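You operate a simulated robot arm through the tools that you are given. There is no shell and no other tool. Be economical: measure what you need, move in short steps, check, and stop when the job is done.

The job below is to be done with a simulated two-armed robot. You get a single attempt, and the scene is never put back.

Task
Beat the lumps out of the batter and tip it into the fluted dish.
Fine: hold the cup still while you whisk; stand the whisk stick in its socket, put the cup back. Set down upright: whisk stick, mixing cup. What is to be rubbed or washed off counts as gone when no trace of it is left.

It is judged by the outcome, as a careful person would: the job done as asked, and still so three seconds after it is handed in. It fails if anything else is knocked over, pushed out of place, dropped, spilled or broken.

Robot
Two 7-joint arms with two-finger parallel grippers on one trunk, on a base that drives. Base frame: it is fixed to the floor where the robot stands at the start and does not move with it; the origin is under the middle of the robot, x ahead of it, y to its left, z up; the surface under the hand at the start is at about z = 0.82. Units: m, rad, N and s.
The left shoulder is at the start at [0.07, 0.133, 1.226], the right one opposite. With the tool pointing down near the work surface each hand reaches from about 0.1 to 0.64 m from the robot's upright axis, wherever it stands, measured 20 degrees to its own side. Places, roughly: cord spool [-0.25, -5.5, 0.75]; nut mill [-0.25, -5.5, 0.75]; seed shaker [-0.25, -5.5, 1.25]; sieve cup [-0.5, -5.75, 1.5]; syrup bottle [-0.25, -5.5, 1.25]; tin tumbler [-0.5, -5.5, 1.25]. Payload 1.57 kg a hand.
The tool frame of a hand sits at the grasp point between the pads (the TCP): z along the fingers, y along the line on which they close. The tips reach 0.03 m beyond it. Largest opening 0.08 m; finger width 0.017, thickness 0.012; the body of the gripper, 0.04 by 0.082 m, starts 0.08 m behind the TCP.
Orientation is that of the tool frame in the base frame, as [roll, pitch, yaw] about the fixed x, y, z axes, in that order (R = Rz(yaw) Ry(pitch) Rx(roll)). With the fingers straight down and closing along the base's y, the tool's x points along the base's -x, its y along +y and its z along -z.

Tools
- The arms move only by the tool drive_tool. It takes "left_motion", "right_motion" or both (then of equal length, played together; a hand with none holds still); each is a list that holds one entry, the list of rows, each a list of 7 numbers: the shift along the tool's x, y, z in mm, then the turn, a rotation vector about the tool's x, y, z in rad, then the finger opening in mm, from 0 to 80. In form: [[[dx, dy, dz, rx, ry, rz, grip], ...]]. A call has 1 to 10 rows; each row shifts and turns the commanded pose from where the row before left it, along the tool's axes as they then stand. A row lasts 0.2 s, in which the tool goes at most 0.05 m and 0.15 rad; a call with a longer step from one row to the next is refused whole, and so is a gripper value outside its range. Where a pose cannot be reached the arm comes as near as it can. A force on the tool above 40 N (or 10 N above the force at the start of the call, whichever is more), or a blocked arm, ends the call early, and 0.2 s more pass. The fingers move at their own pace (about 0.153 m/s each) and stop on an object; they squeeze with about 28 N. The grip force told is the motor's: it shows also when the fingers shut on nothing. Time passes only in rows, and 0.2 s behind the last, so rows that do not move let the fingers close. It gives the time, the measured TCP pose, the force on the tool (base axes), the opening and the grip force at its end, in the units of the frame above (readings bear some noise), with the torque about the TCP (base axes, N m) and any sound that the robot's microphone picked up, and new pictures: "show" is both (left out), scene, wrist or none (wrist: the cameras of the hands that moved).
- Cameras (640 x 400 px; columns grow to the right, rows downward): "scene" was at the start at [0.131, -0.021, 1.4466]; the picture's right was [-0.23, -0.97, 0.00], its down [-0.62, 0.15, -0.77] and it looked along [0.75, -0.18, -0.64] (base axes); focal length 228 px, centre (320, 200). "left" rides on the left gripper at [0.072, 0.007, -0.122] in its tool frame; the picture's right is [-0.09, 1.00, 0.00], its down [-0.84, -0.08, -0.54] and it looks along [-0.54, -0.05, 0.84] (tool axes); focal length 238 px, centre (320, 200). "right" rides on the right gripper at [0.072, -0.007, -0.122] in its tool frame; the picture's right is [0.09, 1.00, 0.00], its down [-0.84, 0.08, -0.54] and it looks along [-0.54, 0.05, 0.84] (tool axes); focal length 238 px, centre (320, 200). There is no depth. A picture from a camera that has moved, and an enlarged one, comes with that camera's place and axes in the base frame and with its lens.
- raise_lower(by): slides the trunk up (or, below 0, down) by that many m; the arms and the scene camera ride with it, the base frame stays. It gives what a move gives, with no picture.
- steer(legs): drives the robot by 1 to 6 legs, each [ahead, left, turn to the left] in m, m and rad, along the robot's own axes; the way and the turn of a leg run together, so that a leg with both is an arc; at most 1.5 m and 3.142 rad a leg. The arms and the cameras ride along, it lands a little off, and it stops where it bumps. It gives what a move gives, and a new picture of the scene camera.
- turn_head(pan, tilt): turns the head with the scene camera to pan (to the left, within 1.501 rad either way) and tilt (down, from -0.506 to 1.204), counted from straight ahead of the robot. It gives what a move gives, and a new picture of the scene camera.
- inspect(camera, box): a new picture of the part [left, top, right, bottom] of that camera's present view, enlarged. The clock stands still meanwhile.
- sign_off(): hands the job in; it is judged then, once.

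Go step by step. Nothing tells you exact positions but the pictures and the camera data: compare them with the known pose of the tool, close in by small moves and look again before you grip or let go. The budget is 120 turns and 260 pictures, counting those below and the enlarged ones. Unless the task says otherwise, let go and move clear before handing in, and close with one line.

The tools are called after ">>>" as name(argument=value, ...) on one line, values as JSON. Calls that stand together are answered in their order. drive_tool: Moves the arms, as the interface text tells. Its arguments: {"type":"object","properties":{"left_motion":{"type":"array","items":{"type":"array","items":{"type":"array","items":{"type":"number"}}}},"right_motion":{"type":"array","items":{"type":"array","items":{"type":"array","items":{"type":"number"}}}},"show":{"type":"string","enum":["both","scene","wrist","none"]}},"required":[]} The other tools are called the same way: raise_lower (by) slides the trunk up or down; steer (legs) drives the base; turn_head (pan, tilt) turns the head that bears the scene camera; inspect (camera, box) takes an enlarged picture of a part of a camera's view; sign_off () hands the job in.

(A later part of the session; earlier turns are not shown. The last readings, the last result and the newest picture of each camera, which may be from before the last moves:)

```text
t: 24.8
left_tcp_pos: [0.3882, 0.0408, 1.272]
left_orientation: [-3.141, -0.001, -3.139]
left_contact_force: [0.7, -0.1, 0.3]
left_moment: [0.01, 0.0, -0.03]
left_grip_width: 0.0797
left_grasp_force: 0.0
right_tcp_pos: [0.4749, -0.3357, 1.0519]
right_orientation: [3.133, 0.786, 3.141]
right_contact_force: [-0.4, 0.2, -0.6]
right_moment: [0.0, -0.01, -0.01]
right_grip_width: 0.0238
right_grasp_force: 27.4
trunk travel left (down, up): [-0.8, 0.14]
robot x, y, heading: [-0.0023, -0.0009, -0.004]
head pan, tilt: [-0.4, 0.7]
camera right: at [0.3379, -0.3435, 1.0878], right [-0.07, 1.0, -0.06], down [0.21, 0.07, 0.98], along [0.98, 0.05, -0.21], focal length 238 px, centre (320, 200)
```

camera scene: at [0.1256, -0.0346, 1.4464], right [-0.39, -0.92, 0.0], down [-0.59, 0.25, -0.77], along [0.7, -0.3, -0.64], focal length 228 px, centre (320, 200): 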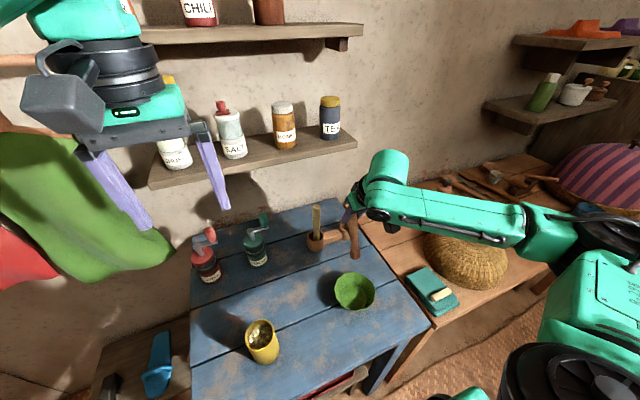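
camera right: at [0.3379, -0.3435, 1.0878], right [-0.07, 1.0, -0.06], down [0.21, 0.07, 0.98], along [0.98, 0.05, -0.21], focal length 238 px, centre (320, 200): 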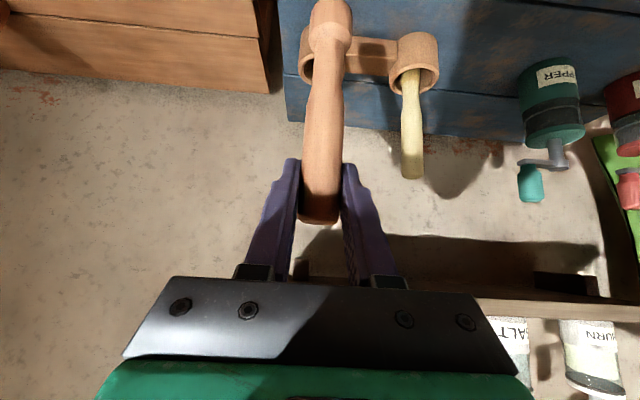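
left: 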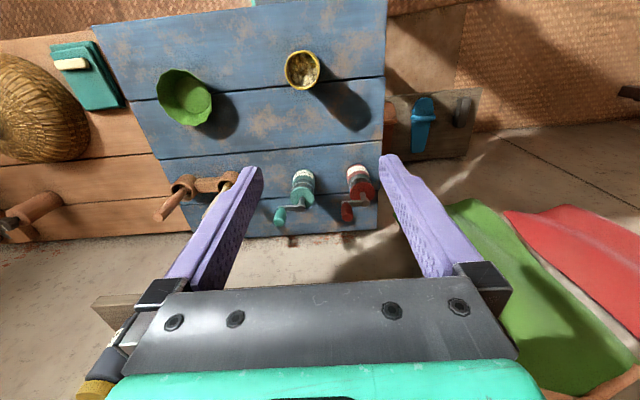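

>>> drive_tool(right_motion=[[[-30, -1, 30, 0.004, 0, 0, 0], [-30, -1, 30, 0.004, 0, 0, 0], [-30, 0, 30, 0, 0, 0, 0], [0, 0, 0, 0, 0, 0, 0]]])

>>> inspect(camera="scene", box=[290, 190, 390, 280])

```text
t: 25.8
left_tcp_pos: [0.387, 0.0399, 1.2726]
left_orientation: [3.141, 0.0, -3.14]
left_contact_force: [0.5, 0.2, 0.3]
left_moment: [-0.02, 0.01, -0.04]
left_grip_width: 0.0801
left_grasp_force: 0.0
right_tcp_pos: [0.5989, -0.3403, 1.0534]
right_orientation: [3.141, 0.787, 3.14]
right_contact_force: [0.3, -0.5, -1.2]
right_moment: [-0.03, 0.01, -0.02]
right_grip_width: 0.0237
right_grasp_force: 28.4
trunk travel left (down, up): [-0.8, 0.14]
robot x, y, heading: [0.0003, -0.0005, 0.001]
head pan, tilt: [-0.4, 0.7]
camera scene: at [0.1259, -0.0348, 1.4464], right [-0.39, -0.92, 0.0], down [-0.59, 0.25, -0.77], along [0.7, -0.3, -0.64], focal length 228 px, centre (320, 200)
camera right: at [0.4635, -0.3471, 1.0894], right [-0.06, 1.0, -0.07], down [0.21, 0.08, 0.98], along [0.98, 0.05, -0.21], focal length 238 px, centre (320, 200)
```

scene: 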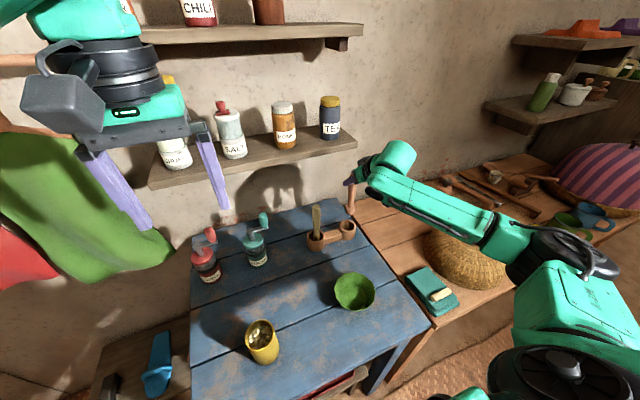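
right: 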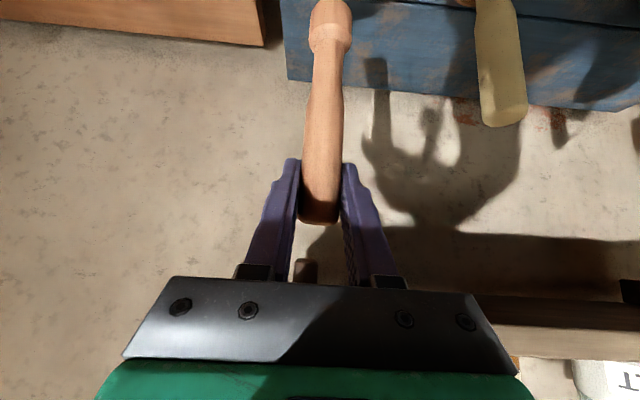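

```text
4.44 times, centred on (340, 235) of scene
camera zoom: at [0.1259, -0.0348, 1.4464], right [-0.39, -0.92, 0.0], down [-0.59, 0.25, -0.77], along [0.7, -0.3, -0.64], focal length 1015 px, centre (231, 44)
```

zoom: 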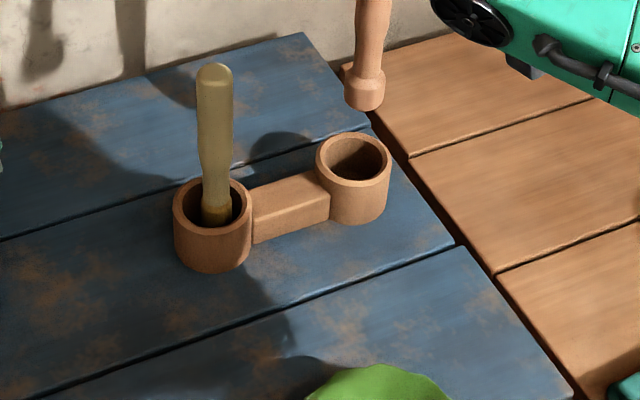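

>>> drive_tool(right_motion=[[[12, 2, 16, 0, 0, 0, 0], [14, 0, 14, 0, 0, 0, 0], [14, 0, 14, 0, 0, 0, 0], [14, 0, 14, 0, 0, 0, 0], [11, 0, 11, 0, 0, 0, 0], [0, 0, 0, 0, 0, 0, 0]]])

```text
t: 27.2
left_tcp_pos: [0.3824, 0.0419, 1.2739]
left_orientation: [-3.139, 0.003, -3.14]
left_contact_force: [-0.2, 0.0, 0.3]
left_moment: [-0.02, -0.01, -0.02]
left_grip_width: 0.0802
left_grasp_force: 0.0
right_tcp_pos: [0.5986, -0.336, 0.9655]
right_orientation: [-3.138, 0.793, -3.142]
right_contact_force: [-0.2, -3.0, 21.3]
right_moment: [-0.3, -0.4, -0.07]
right_grip_width: 0.0241
right_grasp_force: 27.9
trunk travel left (down, up): [-0.8, 0.14]
robot x, y, heading: [-0.001, 0.0027, 0.001]
head pan, tilt: [-0.4, 0.7]
camera scene: at [0.1204, -0.0317, 1.447], right [-0.39, -0.92, 0.0], down [-0.59, 0.25, -0.77], along [0.71, -0.3, -0.64], focal length 228 px, centre (320, 200)
camera right: at [0.4629, -0.3425, 0.9994], right [-0.06, 1.0, -0.07], down [0.2, 0.08, 0.98], along [0.98, 0.05, -0.2], focal length 238 px, centre (320, 200)
```

scene: 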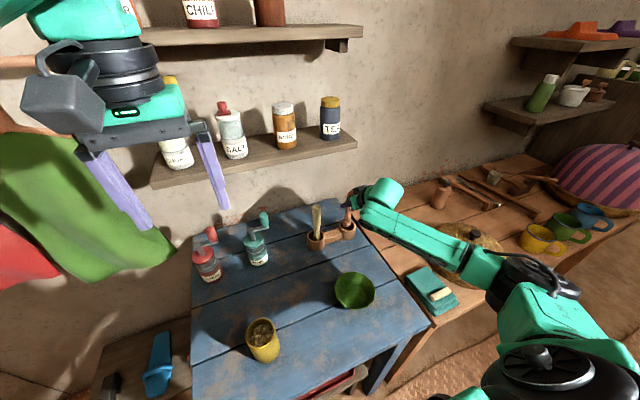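
right: 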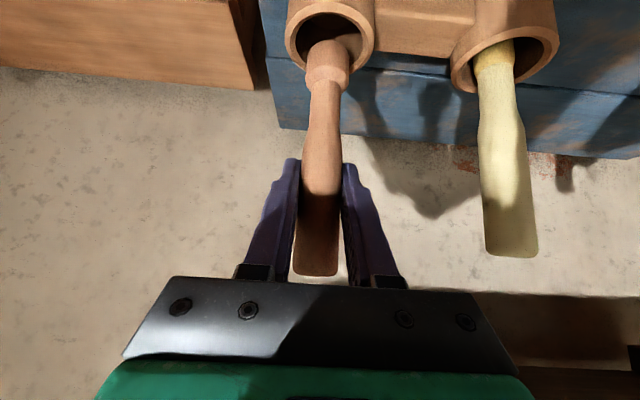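

>>> drive_tool(right_motion=[[[-14, 0, -14, 0, 0, 0, 0], [-14, 0, -14, 0, 0, 0, 0], [-14, 0, -14, 0, 0, 0, 0], [0, 0, 0, 0, 0, 0, 0]]])

>>> inspect(camera="scene", box=[290, 190, 390, 280])

```text
t: 28.2
left_tcp_pos: [0.3867, 0.0404, 1.2708]
left_orientation: [-3.141, -0.001, -3.14]
left_contact_force: [0.3, 0.0, 0.2]
left_moment: [0.0, 0.02, 0.01]
left_grip_width: 0.0799
left_grasp_force: 0.0
right_tcp_pos: [0.6038, -0.3368, 1.0181]
right_orientation: [3.139, 0.788, 3.139]
right_contact_force: [0.8, 0.0, -0.5]
right_moment: [0.0, 0.01, -0.01]
right_grip_width: 0.0238
right_grasp_force: 27.9
trunk travel left (down, up): [-0.8, 0.14]
robot x, y, heading: [0.0005, -0.0022, -0.003]
head pan, tilt: [-0.4, 0.7]
camera scene: at [0.1278, -0.0352, 1.4462], right [-0.39, -0.92, 0.0], down [-0.59, 0.25, -0.76], along [0.7, -0.3, -0.65], focal length 228 px, centre (320, 200)
camera right: at [0.4677, -0.3434, 1.0532], right [-0.06, 1.0, -0.06], down [0.21, 0.08, 0.97], along [0.98, 0.05, -0.21], focal length 238 px, centre (320, 200)
```

scene: 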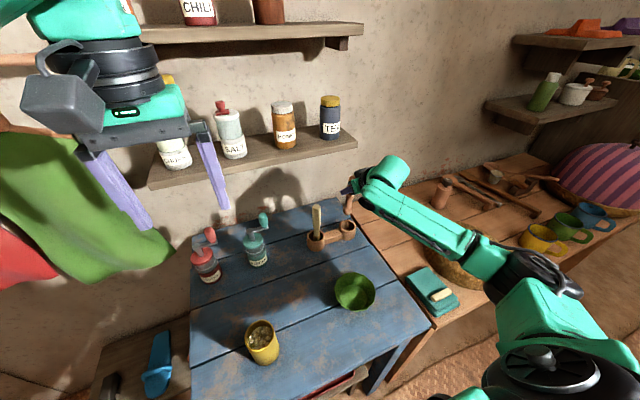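
right: 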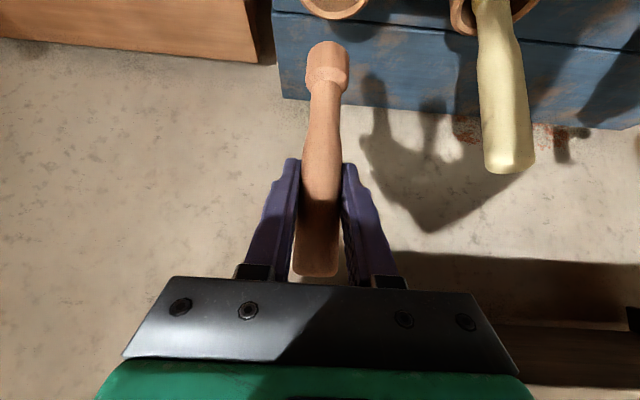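

```text
4.44 times, centred on (340, 235) of scene
camera zoom: at [0.1278, -0.0352, 1.4462], right [-0.39, -0.92, 0.0], down [-0.59, 0.25, -0.76], along [0.7, -0.3, -0.65], focal length 1015 px, centre (231, 44)
```

zoom: 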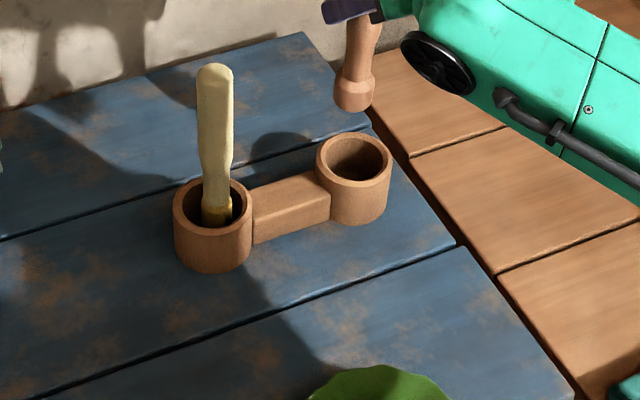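

>>> drive_tool(right_motion=[[[14, 0, 14, 0, 0, 0, 0], [12, 0, 12, 0, 0, 0, 0], [0, 0, 0, 0, 0, 0, 0]]], show="none")

>>> inspect(camera="scene", box=[325, 195, 375, 245])

>>> inspect(camera="right", box=[270, 0, 400, 100])

```text
t: 29.0
left_tcp_pos: [0.3879, 0.0419, 1.2726]
left_orientation: [-3.142, 0.0, -3.14]
left_contact_force: [-0.8, -0.2, 0.1]
left_moment: [0.01, 0.03, 0.01]
left_grip_width: 0.0799
left_grasp_force: 0.1
right_tcp_pos: [0.6041, -0.3359, 0.9833]
right_orientation: [-3.142, 0.787, 3.138]
right_contact_force: [-0.1, -0.1, -0.3]
right_moment: [-0.02, -0.04, 0.0]
right_grip_width: 0.0238
right_grasp_force: 28.4
trunk travel left (down, up): [-0.8, 0.14]
robot x, y, heading: [-0.0014, -0.0009, 0.003]
head pan, tilt: [-0.4, 0.7]
```

```text
8.00 times, centred on (350, 220) of scene
camera zoom: at [0.1262, -0.0344, 1.4464], right [-0.39, -0.92, 0.0], down [-0.59, 0.25, -0.76], along [0.7, -0.3, -0.64], focal length 1826 px, centre (80, 40)
```

zoom: 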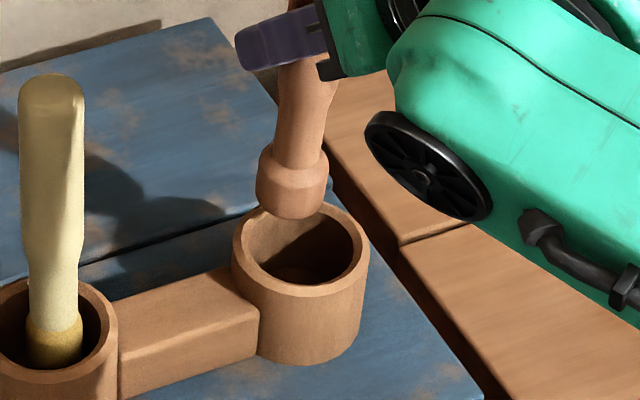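

```text
4.00 times, centred on (335, 50) of right
camera zoom: at [0.4673, -0.342, 1.019], right [-0.06, 1.0, -0.07], down [0.21, 0.08, 0.98], along [0.98, 0.05, -0.21], focal length 953 px, centre (260, 800)
```

zoom: 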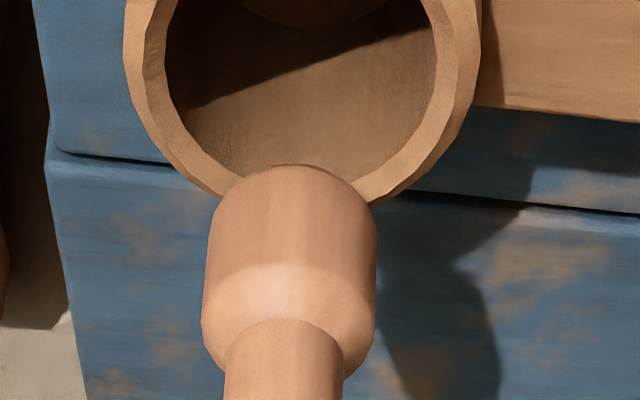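

>>> drive_tool(right_motion=[[[3.5, 0, -3.5, 0, 0, 0, 0], [9, 0, 9, 0, 0, 0, 0], [9, 0, 9, 0, 0, 0, 0], [0, 0, 0, 0, 0, 0, 0]]], show="none")

>>> inspect(camera="scene", box=[325, 195, 375, 245])

>>> inspect(camera="right", box=[270, 0, 400, 100])

```text
t: 30.0
left_tcp_pos: [0.3837, 0.0421, 1.2722]
left_orientation: [-3.139, 0.002, -3.14]
left_contact_force: [0.5, 0.1, 0.4]
left_moment: [-0.02, -0.01, 0.01]
left_grip_width: 0.08
left_grasp_force: 0.0
right_tcp_pos: [0.5985, -0.335, 0.9643]
right_orientation: [-3.138, 0.802, -3.141]
right_contact_force: [1.6, -4.6, 21.3]
right_moment: [-0.37, -0.59, 0.0]
right_grip_width: 0.0239
right_grasp_force: 28.2
trunk travel left (down, up): [-0.8, 0.14]
robot x, y, heading: [-0.0043, 0.0007, -0.002]
head pan, tilt: [-0.4, 0.7]
```

```text
8.00 times, centred on (350, 220) of scene
camera zoom: at [0.1221, -0.0332, 1.4472], right [-0.39, -0.92, 0.0], down [-0.59, 0.25, -0.77], along [0.71, -0.3, -0.64], focal length 1826 px, centre (80, 40)
```

zoom: 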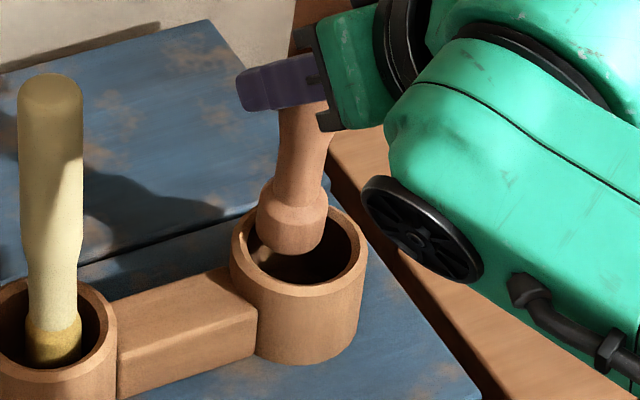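

```text
4.00 times, centred on (335, 50) of right
camera zoom: at [0.4622, -0.3421, 0.9984], right [-0.06, 1.0, -0.07], down [0.19, 0.08, 0.98], along [0.98, 0.05, -0.2], focal length 953 px, centre (260, 800)
```

zoom: 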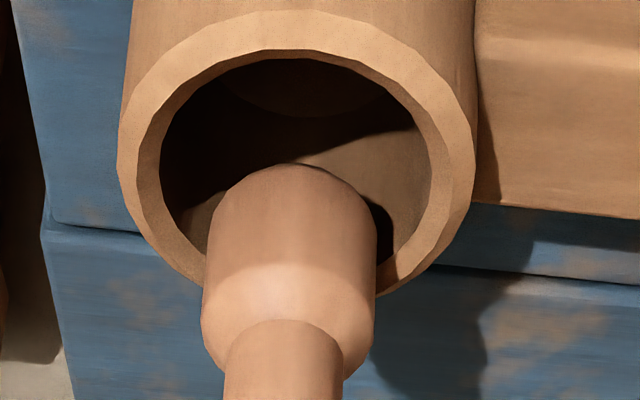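

>>> drive_tool(right_motion=[[[-14, 0, -14, 0, 0, 0, 0], [0, 0, 0, 0, 0, 0, 0], [6.5, 0, -6.5, 0, 0, 0, 0], [0, 0, 0, 0, 0, 0, 0]]], show="none")

>>> inspect(camera="scene", box=[325, 195, 375, 245])

>>> inspect(camera="right", box=[270, 0, 400, 100])

```text
t: 31.0
left_tcp_pos: [0.3884, 0.039, 1.2709]
left_orientation: [3.14, -0.001, -3.139]
left_contact_force: [0.6, 0.7, 0.8]
left_moment: [0.0, 0.01, 0.01]
left_grip_width: 0.0799
left_grasp_force: 0.0
right_tcp_pos: [0.5913, -0.336, 0.9758]
right_orientation: [3.14, 0.786, 3.138]
right_contact_force: [-0.1, -0.1, -0.5]
right_moment: [-0.02, -0.05, 0.02]
right_grip_width: 0.0236
right_grasp_force: 28.1
trunk travel left (down, up): [-0.8, 0.14]
robot x, y, heading: [0.0014, -0.0003, 0.003]
head pan, tilt: [-0.4, 0.7]
```

```text
8.00 times, centred on (350, 220) of scene
camera zoom: at [0.1275, -0.0347, 1.4462], right [-0.39, -0.92, 0.0], down [-0.59, 0.25, -0.76], along [0.7, -0.3, -0.64], focal length 1826 px, centre (80, 40)
```

zoom: 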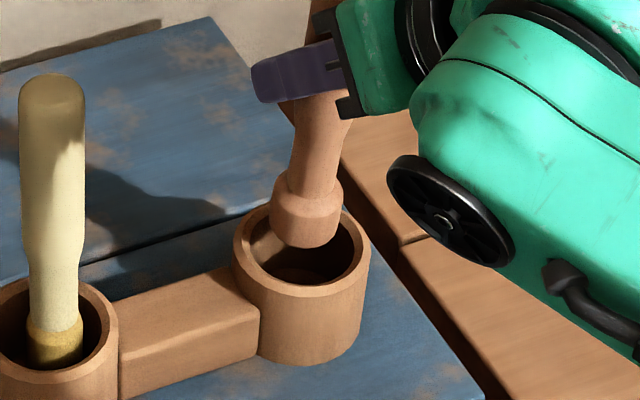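

```text
4.00 times, centred on (335, 50) of right
camera zoom: at [0.4548, -0.3432, 1.0116], right [-0.06, 1.0, -0.06], down [0.21, 0.08, 0.98], along [0.98, 0.05, -0.21], focal length 953 px, centre (260, 800)
```

zoom: 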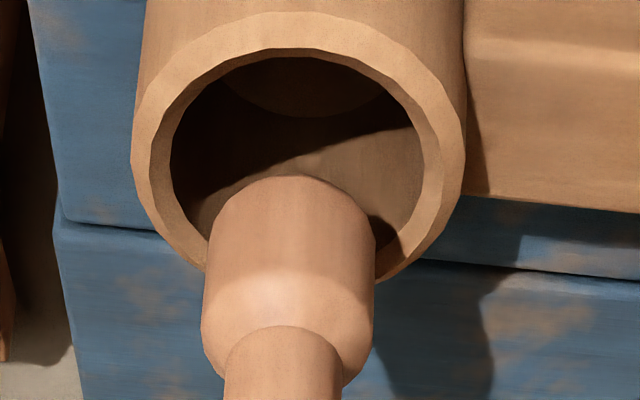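

>>> drive_tool(right_motion=[[[7, 0, 7, 0, 0, 0, 0], [7, 0, 7, 0, 0, 0, 0], [7, 0, 7, 0, 0, 0, 0], [7, 0, 7, 0, 0, 0, 0], [0, 0, 0, 0, 0, 0, 0]]], show="wrist")

>>> inspect(camera="scene", box=[325, 195, 375, 245])

```text
t: 32.2
left_tcp_pos: [0.3879, 0.04, 1.2714]
left_orientation: [-3.141, -0.001, -3.14]
left_contact_force: [0.1, -0.1, -0.6]
left_moment: [-0.02, 0.0, -0.02]
left_grip_width: 0.0798
left_grasp_force: 0.1
right_tcp_pos: [0.5893, -0.3369, 0.9376]
right_orientation: [3.141, 0.788, 3.14]
right_contact_force: [0.0, -0.5, -0.1]
right_moment: [0.04, 0.01, -0.01]
right_grip_width: 0.0237
right_grasp_force: 27.5
trunk travel left (down, up): [-0.8, 0.14]
robot x, y, heading: [-0.001, -0.0001, 0.004]
head pan, tilt: [-0.4, 0.7]
camera right: at [0.4527, -0.3431, 0.9721], right [-0.06, 1.0, -0.07], down [0.21, 0.08, 0.98], along [0.98, 0.05, -0.21], focal length 238 px, centre (320, 200)
```

right: 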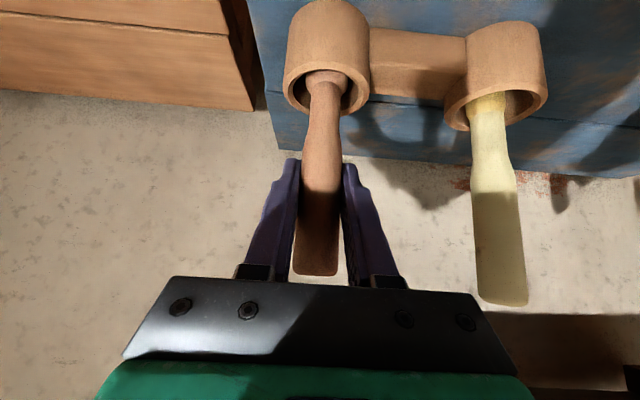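

```text
8.00 times, centred on (350, 220) of scene
camera zoom: at [0.1267, -0.0347, 1.4463], right [-0.39, -0.92, 0.0], down [-0.59, 0.25, -0.76], along [0.7, -0.3, -0.64], focal length 1826 px, centre (80, 40)
```

zoom: 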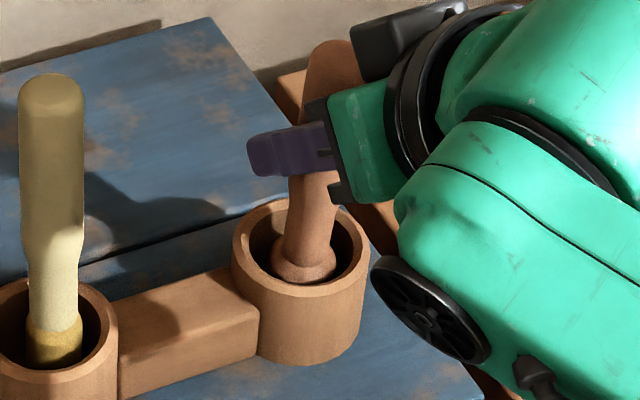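

>>> drive_tool(right_motion=[[[3, 0, 3, 0, 0, 0, 0], [2, 0, 2, 0, 0, 0, 0], [0, 0, 0, 0, 0, 0, 0], [0, 0, 0, 0, 0, 0, 50], [0, 0, 0, 0, 0, 0, 80], [0, 0, 0, 0, 0, 0, 80]]])

```text
t: 33.6
left_tcp_pos: [0.387, 0.0402, 1.271]
left_orientation: [-3.142, -0.002, -3.14]
left_contact_force: [0.3, 0.4, -0.5]
left_moment: [-0.02, 0.02, -0.01]
left_grip_width: 0.0799
left_grasp_force: 0.1
right_tcp_pos: [0.5898, -0.3381, 0.9302]
right_orientation: [3.141, 0.788, 3.139]
right_contact_force: [0.3, 0.2, 1.0]
right_moment: [-0.01, -0.01, -0.03]
right_grip_width: 0.0802
right_grasp_force: 0.0
trunk travel left (down, up): [-0.8, 0.14]
robot x, y, heading: [0.0005, -0.0035, -0.003]
head pan, tilt: [-0.4, 0.7]
camera scene: at [0.1264, -0.0345, 1.4464], right [-0.39, -0.92, 0.0], down [-0.59, 0.25, -0.76], along [0.7, -0.3, -0.64], focal length 228 px, centre (320, 200)
camera right: at [0.4525, -0.3437, 0.9648], right [-0.06, 1.0, -0.06], down [0.21, 0.08, 0.98], along [0.98, 0.05, -0.21], focal length 238 px, centre (320, 200)
```

scene: 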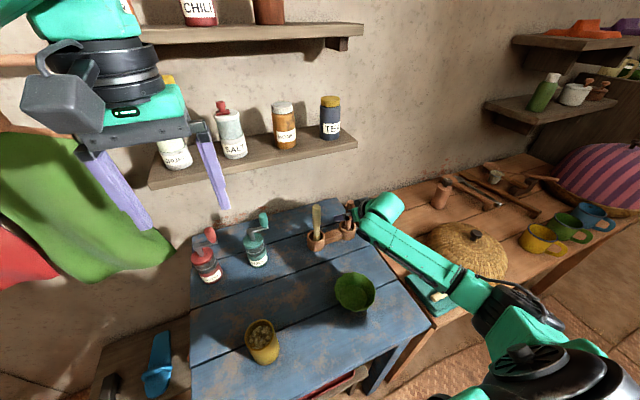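
right: 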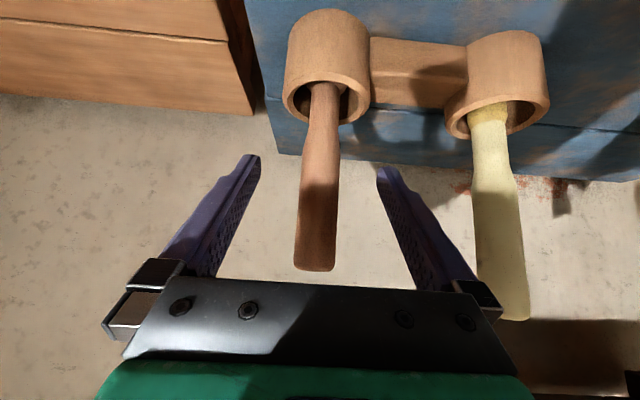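

Pestle is back and standing. Now to grasp the cream stick again.

>>> drive_tool(right_motion=[[[22, 0, -22, 0, 0, 0, 80], [22, 0, -22, 0, 0, 0, 80], [22, 0, -22, 0, 0, 0, 80], [-8.5, 40, -8.5, 0, 0, 0, 80], [-8.5, 40, -8.5, 0, 0, 0, 80], [-8.5, 39, -8.5, 0, 0, 0, 80], [0, 0, 0, 0, 0, 0, 80]]])

>>> inspect(camera="right", box=[260, 30, 380, 240])

```text
t: 35.2
left_tcp_pos: [0.3882, 0.0388, 1.2716]
left_orientation: [-3.14, 0.0, -3.14]
left_contact_force: [0.3, -0.2, -0.4]
left_moment: [0.02, 0.04, -0.02]
left_grip_width: 0.0802
left_grasp_force: 0.1
right_tcp_pos: [0.4954, -0.2138, 0.9681]
right_orientation: [-3.141, 0.788, 3.138]
right_contact_force: [1.0, -0.6, 0.0]
right_moment: [0.04, -0.01, -0.01]
right_grip_width: 0.08
right_grasp_force: 0.1
trunk travel left (down, up): [-0.8, 0.14]
robot x, y, heading: [-0.0003, 0.0017, -0.001]
head pan, tilt: [-0.4, 0.7]
camera scene: at [0.1265, -0.035, 1.4464], right [-0.39, -0.92, 0.0], down [-0.59, 0.25, -0.76], along [0.7, -0.3, -0.64], focal length 228 px, centre (320, 200)
camera right: at [0.3587, -0.2204, 1.0022], right [-0.06, 1.0, -0.06], down [0.21, 0.08, 0.98], along [0.98, 0.05, -0.21], focal length 238 px, centre (320, 200)
```

scene: 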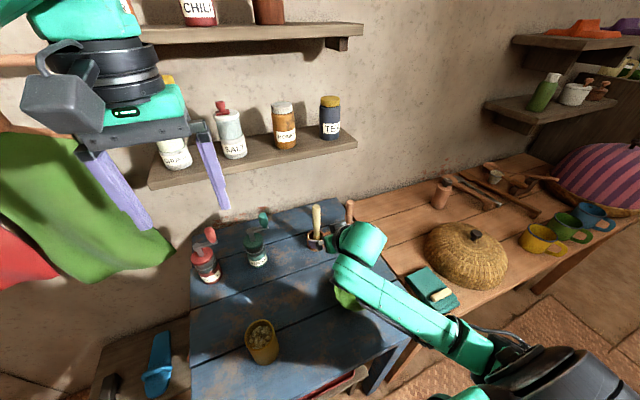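
right: 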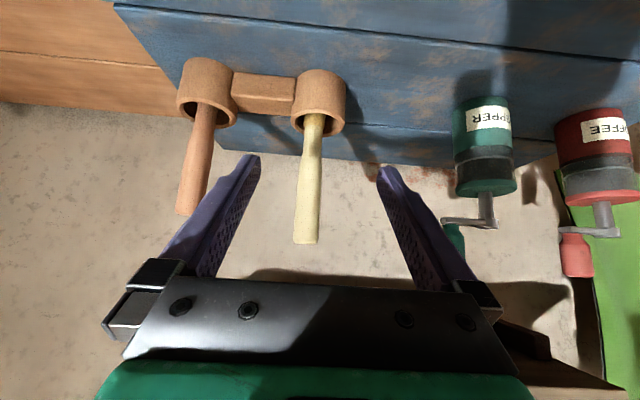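

```text
1.90 times, centred on (320, 135) of right
camera zoom: at [0.3587, -0.2204, 1.0022], right [-0.06, 1.0, -0.06], down [0.21, 0.08, 0.98], along [0.98, 0.05, -0.21], focal length 454 px, centre (320, 324)
```

zoom: 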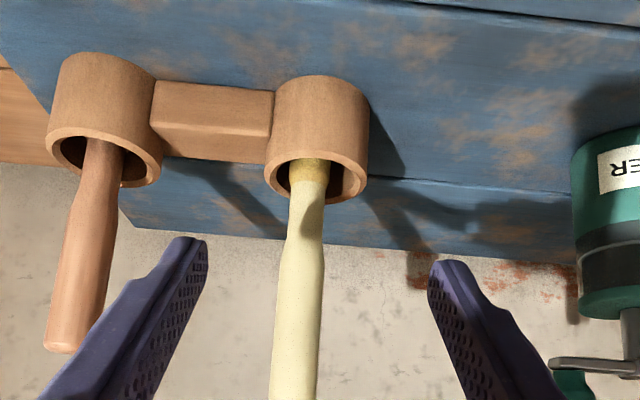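

>>> drive_tool(right_motion=[[[-22, -2, 22, 0, 0, 0, 80], [-22, -2, 22, 0, 0, 0, 80], [-23, -1, 23, 0, 0, 0, 80], [0, 0, 0, 0, 0, 0, 80], [0, 0, 0, 0, 0, 0, 0], [0, 0, 0, 0, 0, 0, 0], [0, 0, 0, 0, 0, 0, 0]]])

```text
t: 36.8
left_tcp_pos: [0.3873, 0.0406, 1.2721]
left_orientation: [-3.141, 0.001, -3.14]
left_contact_force: [-0.6, 0.1, 0.0]
left_moment: [-0.01, -0.03, 0.02]
left_grip_width: 0.0803
left_grasp_force: 0.0
right_tcp_pos: [0.59, -0.2203, 0.9686]
right_orientation: [-3.141, 0.787, 3.139]
right_contact_force: [-0.9, 1.2, -1.0]
right_moment: [0.24, 0.04, 0.03]
right_grip_width: 0.0197
right_grasp_force: 27.8
trunk travel left (down, up): [-0.8, 0.14]
robot x, y, heading: [0.0018, 0.0006, 0.002]
head pan, tilt: [-0.4, 0.7]
camera scene: at [0.1264, -0.0345, 1.4464], right [-0.39, -0.92, 0.0], down [-0.59, 0.25, -0.76], along [0.7, -0.3, -0.64], focal length 228 px, centre (320, 200)
camera right: at [0.4534, -0.2267, 1.0032], right [-0.06, 1.0, -0.07], down [0.21, 0.08, 0.98], along [0.98, 0.05, -0.21], focal length 238 px, centre (320, 200)
```

scene: 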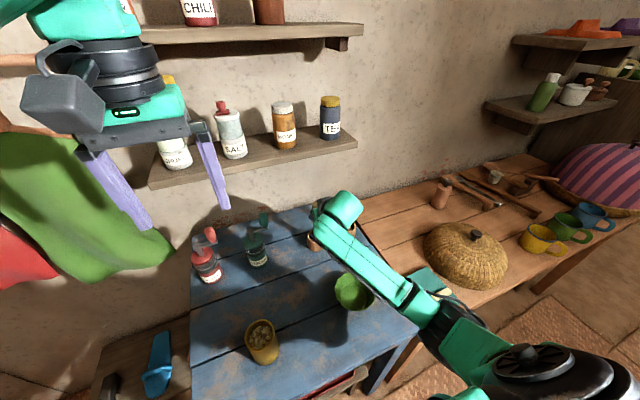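
right: 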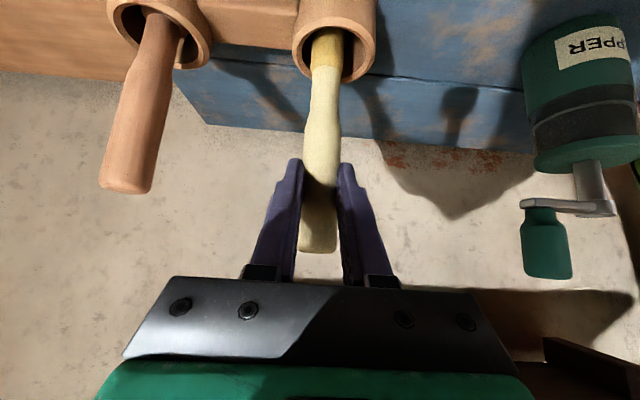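

>>> drive_tool(right_motion=[[[-14, 0, -14, 0, 0, 0, 0], [-14, 0, -14, 0, 0, 0, 0], [-14, 0, -14, 0, 0, 0, 0], [-14, 0, -14, 0, 0, 0, 0], [0, 0, -24, 0, 0, 0, 0], [0, 0, -24, 0, 0, 0, 0], [0, 0, -24, 0, 0, 0, 0], [0, 0, -24, 0, 0, 0, 0], [0, 0, 0, 0, 0, 0, 0]]])

>>> inspect(camera="right", box=[270, 0, 390, 80])

>>> inspect(camera="scene", box=[290, 160, 390, 260])

```text
t: 38.8
left_tcp_pos: [0.3875, 0.0401, 1.2712]
left_orientation: [3.14, -0.001, -3.14]
left_contact_force: [0.5, 0.7, -0.3]
left_moment: [0.04, 0.04, 0.0]
left_grip_width: 0.0796
left_grasp_force: 0.1
right_tcp_pos: [0.5204, -0.2235, 1.1101]
right_orientation: [3.141, 0.788, 3.138]
right_contact_force: [0.7, -0.4, -0.7]
right_moment: [0.01, -0.01, -0.02]
right_grip_width: 0.023
right_grasp_force: 27.9
trunk travel left (down, up): [-0.8, 0.14]
robot x, y, heading: [-0.0019, -0.0026, 0.004]
head pan, tilt: [-0.4, 0.7]
camera scene: at [0.1268, -0.0346, 1.4463], right [-0.39, -0.92, 0.0], down [-0.59, 0.25, -0.76], along [0.7, -0.3, -0.64], focal length 228 px, centre (320, 200)
camera right: at [0.3845, -0.2293, 1.1471], right [-0.06, 1.0, -0.06], down [0.21, 0.08, 0.98], along [0.98, 0.05, -0.21], focal length 238 px, centre (320, 200)
```

scene: 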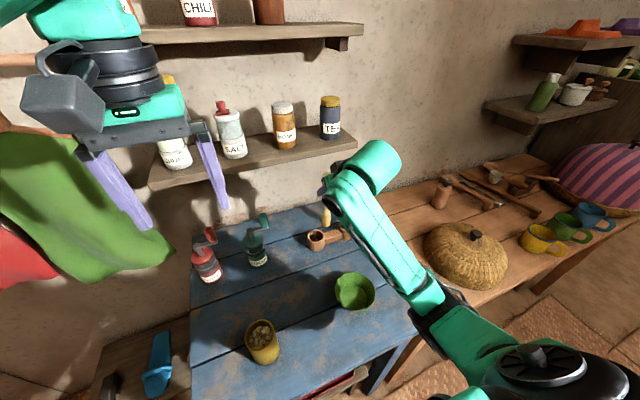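
right: 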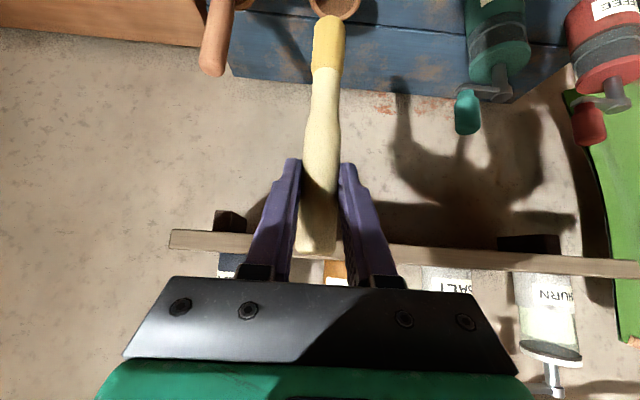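

```text
5.00 times, centred on (330, 40) of right
camera zoom: at [0.3845, -0.2293, 1.1471], right [-0.06, 1.0, -0.06], down [0.21, 0.08, 0.98], along [0.98, 0.05, -0.21], focal length 1192 px, centre (270, 1000)
```

zoom: 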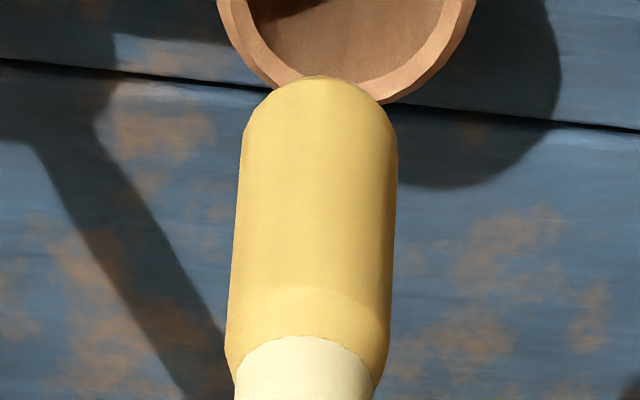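

```text
4.00 times, centred on (340, 210) of scene
camera zoom: at [0.1268, -0.0346, 1.4463], right [-0.39, -0.92, 0.0], down [-0.59, 0.25, -0.76], along [0.7, -0.3, -0.64], focal length 913 px, centre (240, 160)
```

zoom: 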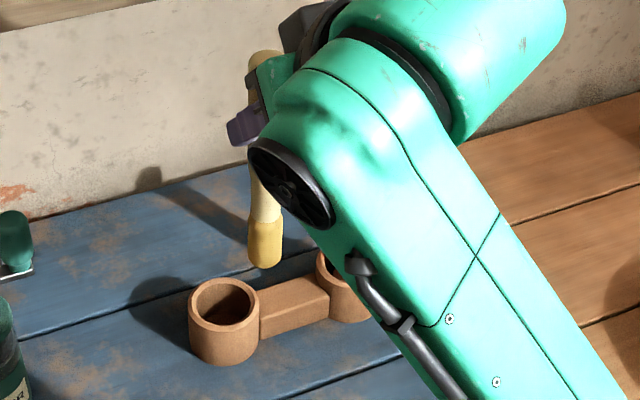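

>>> drive_tool(left_motion=[[[0, 0, 10, 0, 0, -0.143, 80], [0, 0, 10, 0, 0, -0.143, 80], [0, 0, 10, 0, 0, -0.143, 80], [0, 0, 10, 0, 0, -0.143, 80], [0, 0, 10, 0, 0, -0.143, 80], [0, 0, 10, 0, 0, -0.143, 80], [0, 0, 10, 0, 0, -0.143, 80], [0, 0, 10, 0, 0, -0.143, 80], [0, 0, 10, 0, 0, -0.143, 80], [0, 0, 10, 0, 0, -0.143, 80]]], show="none")

>>> drive_tool(left_motion=[[[-20, 0, 0, 0, 0, -0.14, 80], [-20, 0, 0, 0, 0.13, 0, 80], [-20, 0, 0, 0, 0.136, 0, 80], [-20, 0, 0, 0, 0.136, 0, 80], [-20, 0, 0, 0, 0.136, 0, 80], [-10, 0, -10, 0, 0.136, 0, 80], [-10, 0, -10, 0, 0.136, 0, 80], [0, 0, -10, 0, 0.136, 0, 80], [0, 0, -10, 0, 0.136, 0, 80], [0, 0, 0, 0, 0.136, 0, 80]]])

>>> turn_head(pan=-0.1, tilt=0.75)

```text
t: 41.0
left_tcp_pos: [0.3909, 0.0393, 1.1727]
left_orientation: [3.141, -0.001, -1.709]
left_contact_force: [0.0, 0.9, 0.5]
left_moment: [0.02, 0.02, 0.01]
left_grip_width: 0.0803
left_grasp_force: 0.1
right_tcp_pos: [0.5205, -0.2226, 1.1112]
right_orientation: [-3.141, 0.787, 3.138]
right_contact_force: [0.4, -0.1, 1.1]
right_moment: [0.04, 0.01, 0.02]
right_grip_width: 0.0233
right_grasp_force: 28.2
trunk travel left (down, up): [-0.8, 0.14]
robot x, y, heading: [0.0017, 0.0005, 0.002]
head pan, tilt: [-0.4, 0.7]
```

```text
t: 43.2
left_tcp_pos: [0.3912, 0.182, 1.1744]
left_orientation: [-3.14, -1.22, -1.574]
left_contact_force: [1.0, 0.5, -0.8]
left_moment: [-0.02, 0.03, 0.01]
left_grip_width: 0.0799
left_grasp_force: 0.1
right_tcp_pos: [0.5217, -0.2226, 1.1119]
right_orientation: [-3.141, 0.786, 3.139]
right_contact_force: [0.6, 0.6, 0.2]
right_moment: [0.02, -0.04, 0.01]
right_grip_width: 0.023
right_grasp_force: 28.3
trunk travel left (down, up): [-0.8, 0.14]
robot x, y, heading: [-0.0014, -0.0005, -0.002]
head pan, tilt: [-0.4, 0.7]
camera scene: at [0.1268, -0.0339, 1.4464], right [-0.39, -0.92, 0.0], down [-0.59, 0.25, -0.76], along [0.7, -0.3, -0.64], focal length 228 px, centre (320, 200)
camera left: at [0.384, 0.272, 1.283], right [-1.0, 0.03, -0.09], down [0.08, 0.8, -0.6], along [0.05, -0.6, -0.79], focal length 238 px, centre (320, 200)
```

scene: 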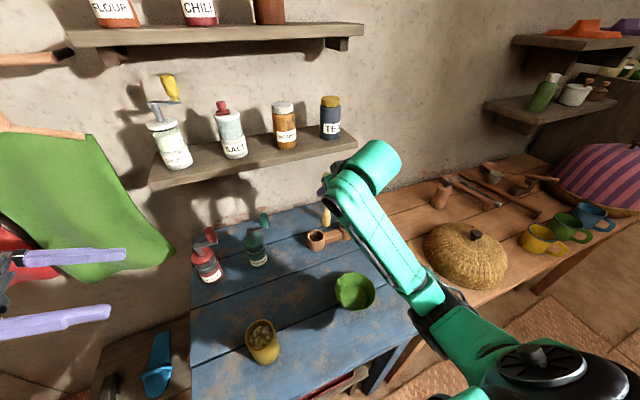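
left: 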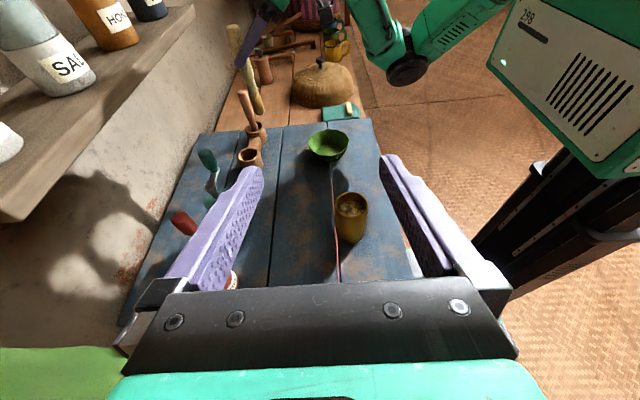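

```text
t: 44.0
left_tcp_pos: [0.391, 0.1819, 1.1746]
left_orientation: [3.14, -1.217, -1.568]
left_contact_force: [0.3, 0.1, 0.0]
left_moment: [-0.01, 0.0, 0.0]
left_grip_width: 0.0799
left_grasp_force: 0.1
right_tcp_pos: [0.5206, -0.2216, 1.1105]
right_orientation: [3.141, 0.788, 3.138]
right_contact_force: [0.3, 0.4, -0.3]
right_moment: [0.02, 0.01, 0.0]
right_grip_width: 0.0232
right_grasp_force: 28.1
trunk travel left (down, up): [-0.8, 0.14]
robot x, y, heading: [-0.0003, -0.0033, -0.002]
head pan, tilt: [-0.099, 0.75]
camera scene: at [0.1307, -0.0098, 1.4421], right [-0.1, -0.99, 0.0], down [-0.68, 0.07, -0.73], along [0.73, -0.07, -0.68], focal length 228 px, centre (320, 200)
```

scene: 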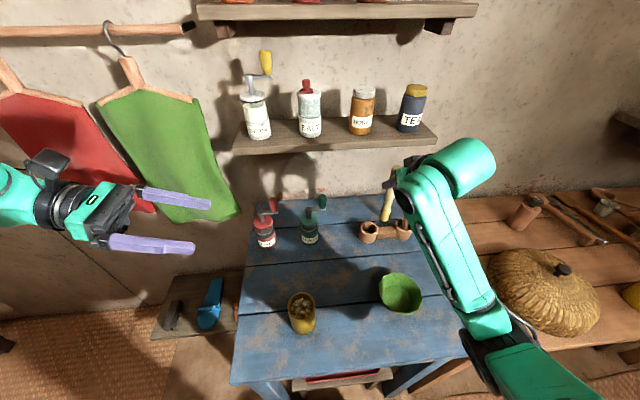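

>>> drive_tool(left_motion=[[[-36, 7.7, 25, 0, 0, 0, 80], [-36, 7.7, 25, 0, 0, 0, 80], [-36, 7.7, 25, 0, 0, 0, 80], [-36, 7.7, 25, 0, 0, 0, 80], [-36, 7.7, 25, 0, 0, 0, 80], [-36, 7.7, 25, 0, 0, 0, 80], [0, 0, 0, 0, 0, 0, 80]]])

```text
t: 45.6
left_tcp_pos: [0.3422, 0.1128, 0.9215]
left_orientation: [-3.139, -1.218, -1.572]
left_contact_force: [-0.2, 1.2, 0.1]
left_moment: [0.03, 0.01, 0.0]
left_grip_width: 0.08
left_grasp_force: 0.1
right_tcp_pos: [0.5218, -0.2227, 1.1116]
right_orientation: [3.141, 0.788, 3.138]
right_contact_force: [0.5, -0.1, -0.3]
right_moment: [-0.01, 0.03, -0.01]
right_grip_width: 0.0233
right_grasp_force: 27.6
trunk travel left (down, up): [-0.8, 0.14]
robot x, y, heading: [-0.0027, -0.0032, -0.003]
head pan, tilt: [-0.099, 0.75]
camera scene: at [0.1306, -0.0097, 1.4421], right [-0.1, -1.0, 0.0], down [-0.68, 0.07, -0.73], along [0.73, -0.07, -0.68], focal length 228 px, centre (320, 200)
camera left: at [0.3351, 0.202, 1.0308], right [-1.0, 0.03, -0.09], down [0.08, 0.8, -0.6], along [0.05, -0.6, -0.8], focal length 238 px, centre (320, 200)
```

scene: 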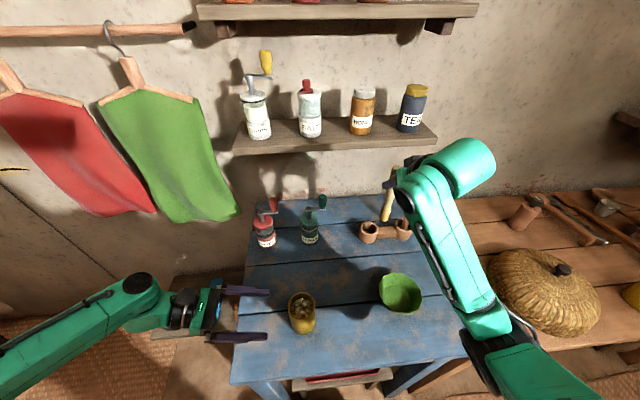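
left: 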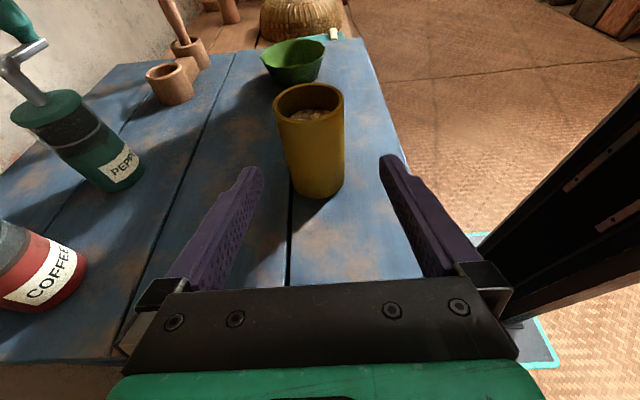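

>>> drive_tool(left_motion=[[[0, -2, 27, 0, 0, 0, 80], [0, -2, 27, 0, 0, 0, 80], [0, -2, 26, 0, 0, 0, 80], [0, 0, 0, 0, 0, 0, 80]]])

>>> inspect(camera="scene", box=[220, 270, 340, 350])

```text
t: 46.6
left_tcp_pos: [0.3488, 0.0424, 0.8926]
left_orientation: [3.139, -1.217, -1.57]
left_contact_force: [0.8, -0.1, 0.5]
left_moment: [0.01, -0.02, 0.02]
left_grip_width: 0.0799
left_grasp_force: 0.0
right_tcp_pos: [0.5211, -0.2223, 1.1116]
right_orientation: [3.141, 0.789, 3.139]
right_contact_force: [-0.3, -0.3, -0.7]
right_moment: [0.0, 0.01, -0.03]
right_grip_width: 0.0232
right_grasp_force: 27.8
trunk travel left (down, up): [-0.8, 0.14]
robot x, y, heading: [-0.0021, 0.0034, -0.001]
head pan, tilt: [-0.099, 0.75]
camera scene: at [0.1307, -0.0094, 1.4421], right [-0.1, -1.0, 0.0], down [-0.68, 0.07, -0.73], along [0.73, -0.07, -0.68], focal length 228 px, centre (320, 200)
camera left: at [0.3426, 0.1307, 1.002], right [-1.0, 0.03, -0.09], down [0.08, 0.8, -0.6], along [0.05, -0.6, -0.8], focal length 238 px, centre (320, 200)
```

scene: 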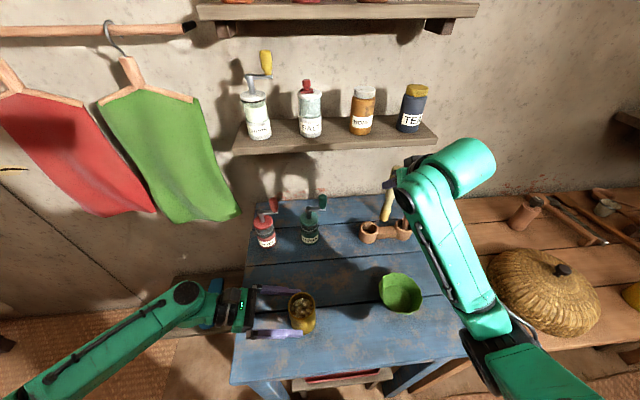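
left: 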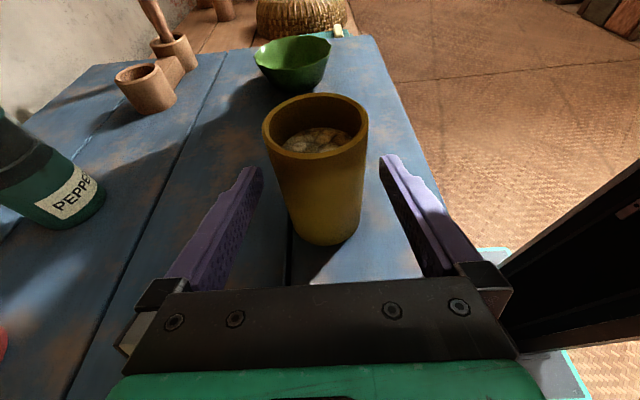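

```text
5.00 times, centred on (280, 310) of scene
camera zoom: at [0.1307, -0.0094, 1.4421], right [-0.1, -1.0, 0.0], down [-0.68, 0.07, -0.73], along [0.73, -0.07, -0.68], focal length 1141 px, centre (520, -350)
```

zoom: 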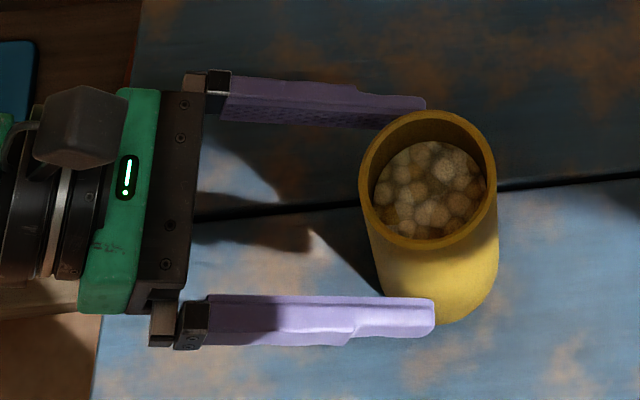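

>>> drive_tool(left_motion=[[[0, 0, 16, 0, 0, 0, 80], [0, 0, 16, 0, 0, 0, 80], [0, 0, 0, 0, 0, 0, 80]]])

>>> inspect(camera="scene", box=[220, 270, 340, 350])

```text
t: 47.4
left_tcp_pos: [0.3491, 0.0094, 0.881]
left_orientation: [3.136, -1.218, -1.568]
left_contact_force: [-0.3, -0.5, -0.1]
left_moment: [0.05, -0.03, 0.03]
left_grip_width: 0.0797
left_grasp_force: 0.2
right_tcp_pos: [0.5212, -0.2236, 1.1119]
right_orientation: [3.141, 0.786, 3.14]
right_contact_force: [0.5, -0.4, -0.4]
right_moment: [-0.01, 0.01, 0.02]
right_grip_width: 0.0231
right_grasp_force: 28.0
trunk travel left (down, up): [-0.8, 0.14]
robot x, y, heading: [-0.0003, -0.0034, -0.003]
head pan, tilt: [-0.099, 0.75]
camera scene: at [0.1307, -0.0093, 1.4421], right [-0.1, -1.0, 0.0], down [-0.68, 0.07, -0.73], along [0.73, -0.07, -0.68], focal length 228 px, centre (320, 200)
camera left: at [0.3426, 0.0997, 0.9899], right [-1.0, 0.03, -0.09], down [0.08, 0.8, -0.6], along [0.05, -0.6, -0.8], focal length 238 px, centre (320, 200)
```

scene: 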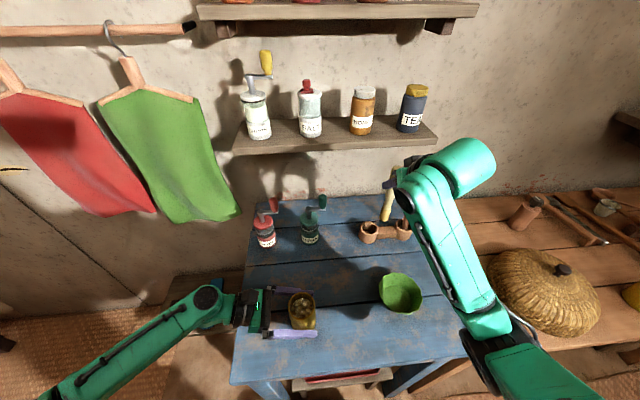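
left: 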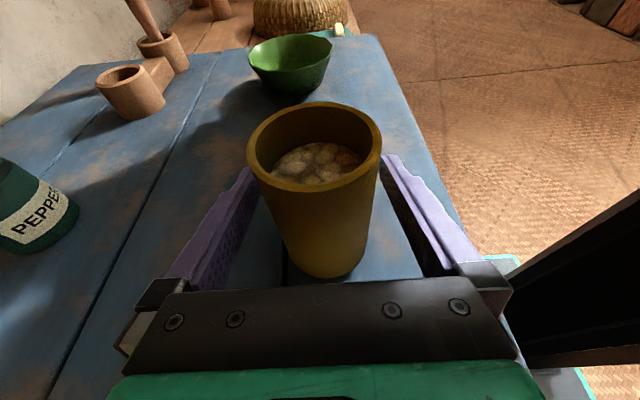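

```text
5.00 times, centred on (280, 310) of scene
camera zoom: at [0.1307, -0.0093, 1.4421], right [-0.1, -1.0, 0.0], down [-0.68, 0.07, -0.73], along [0.73, -0.07, -0.68], focal length 1141 px, centre (520, -350)
```

zoom: 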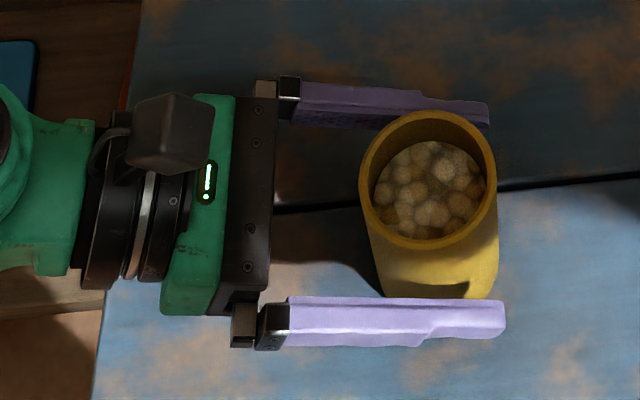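

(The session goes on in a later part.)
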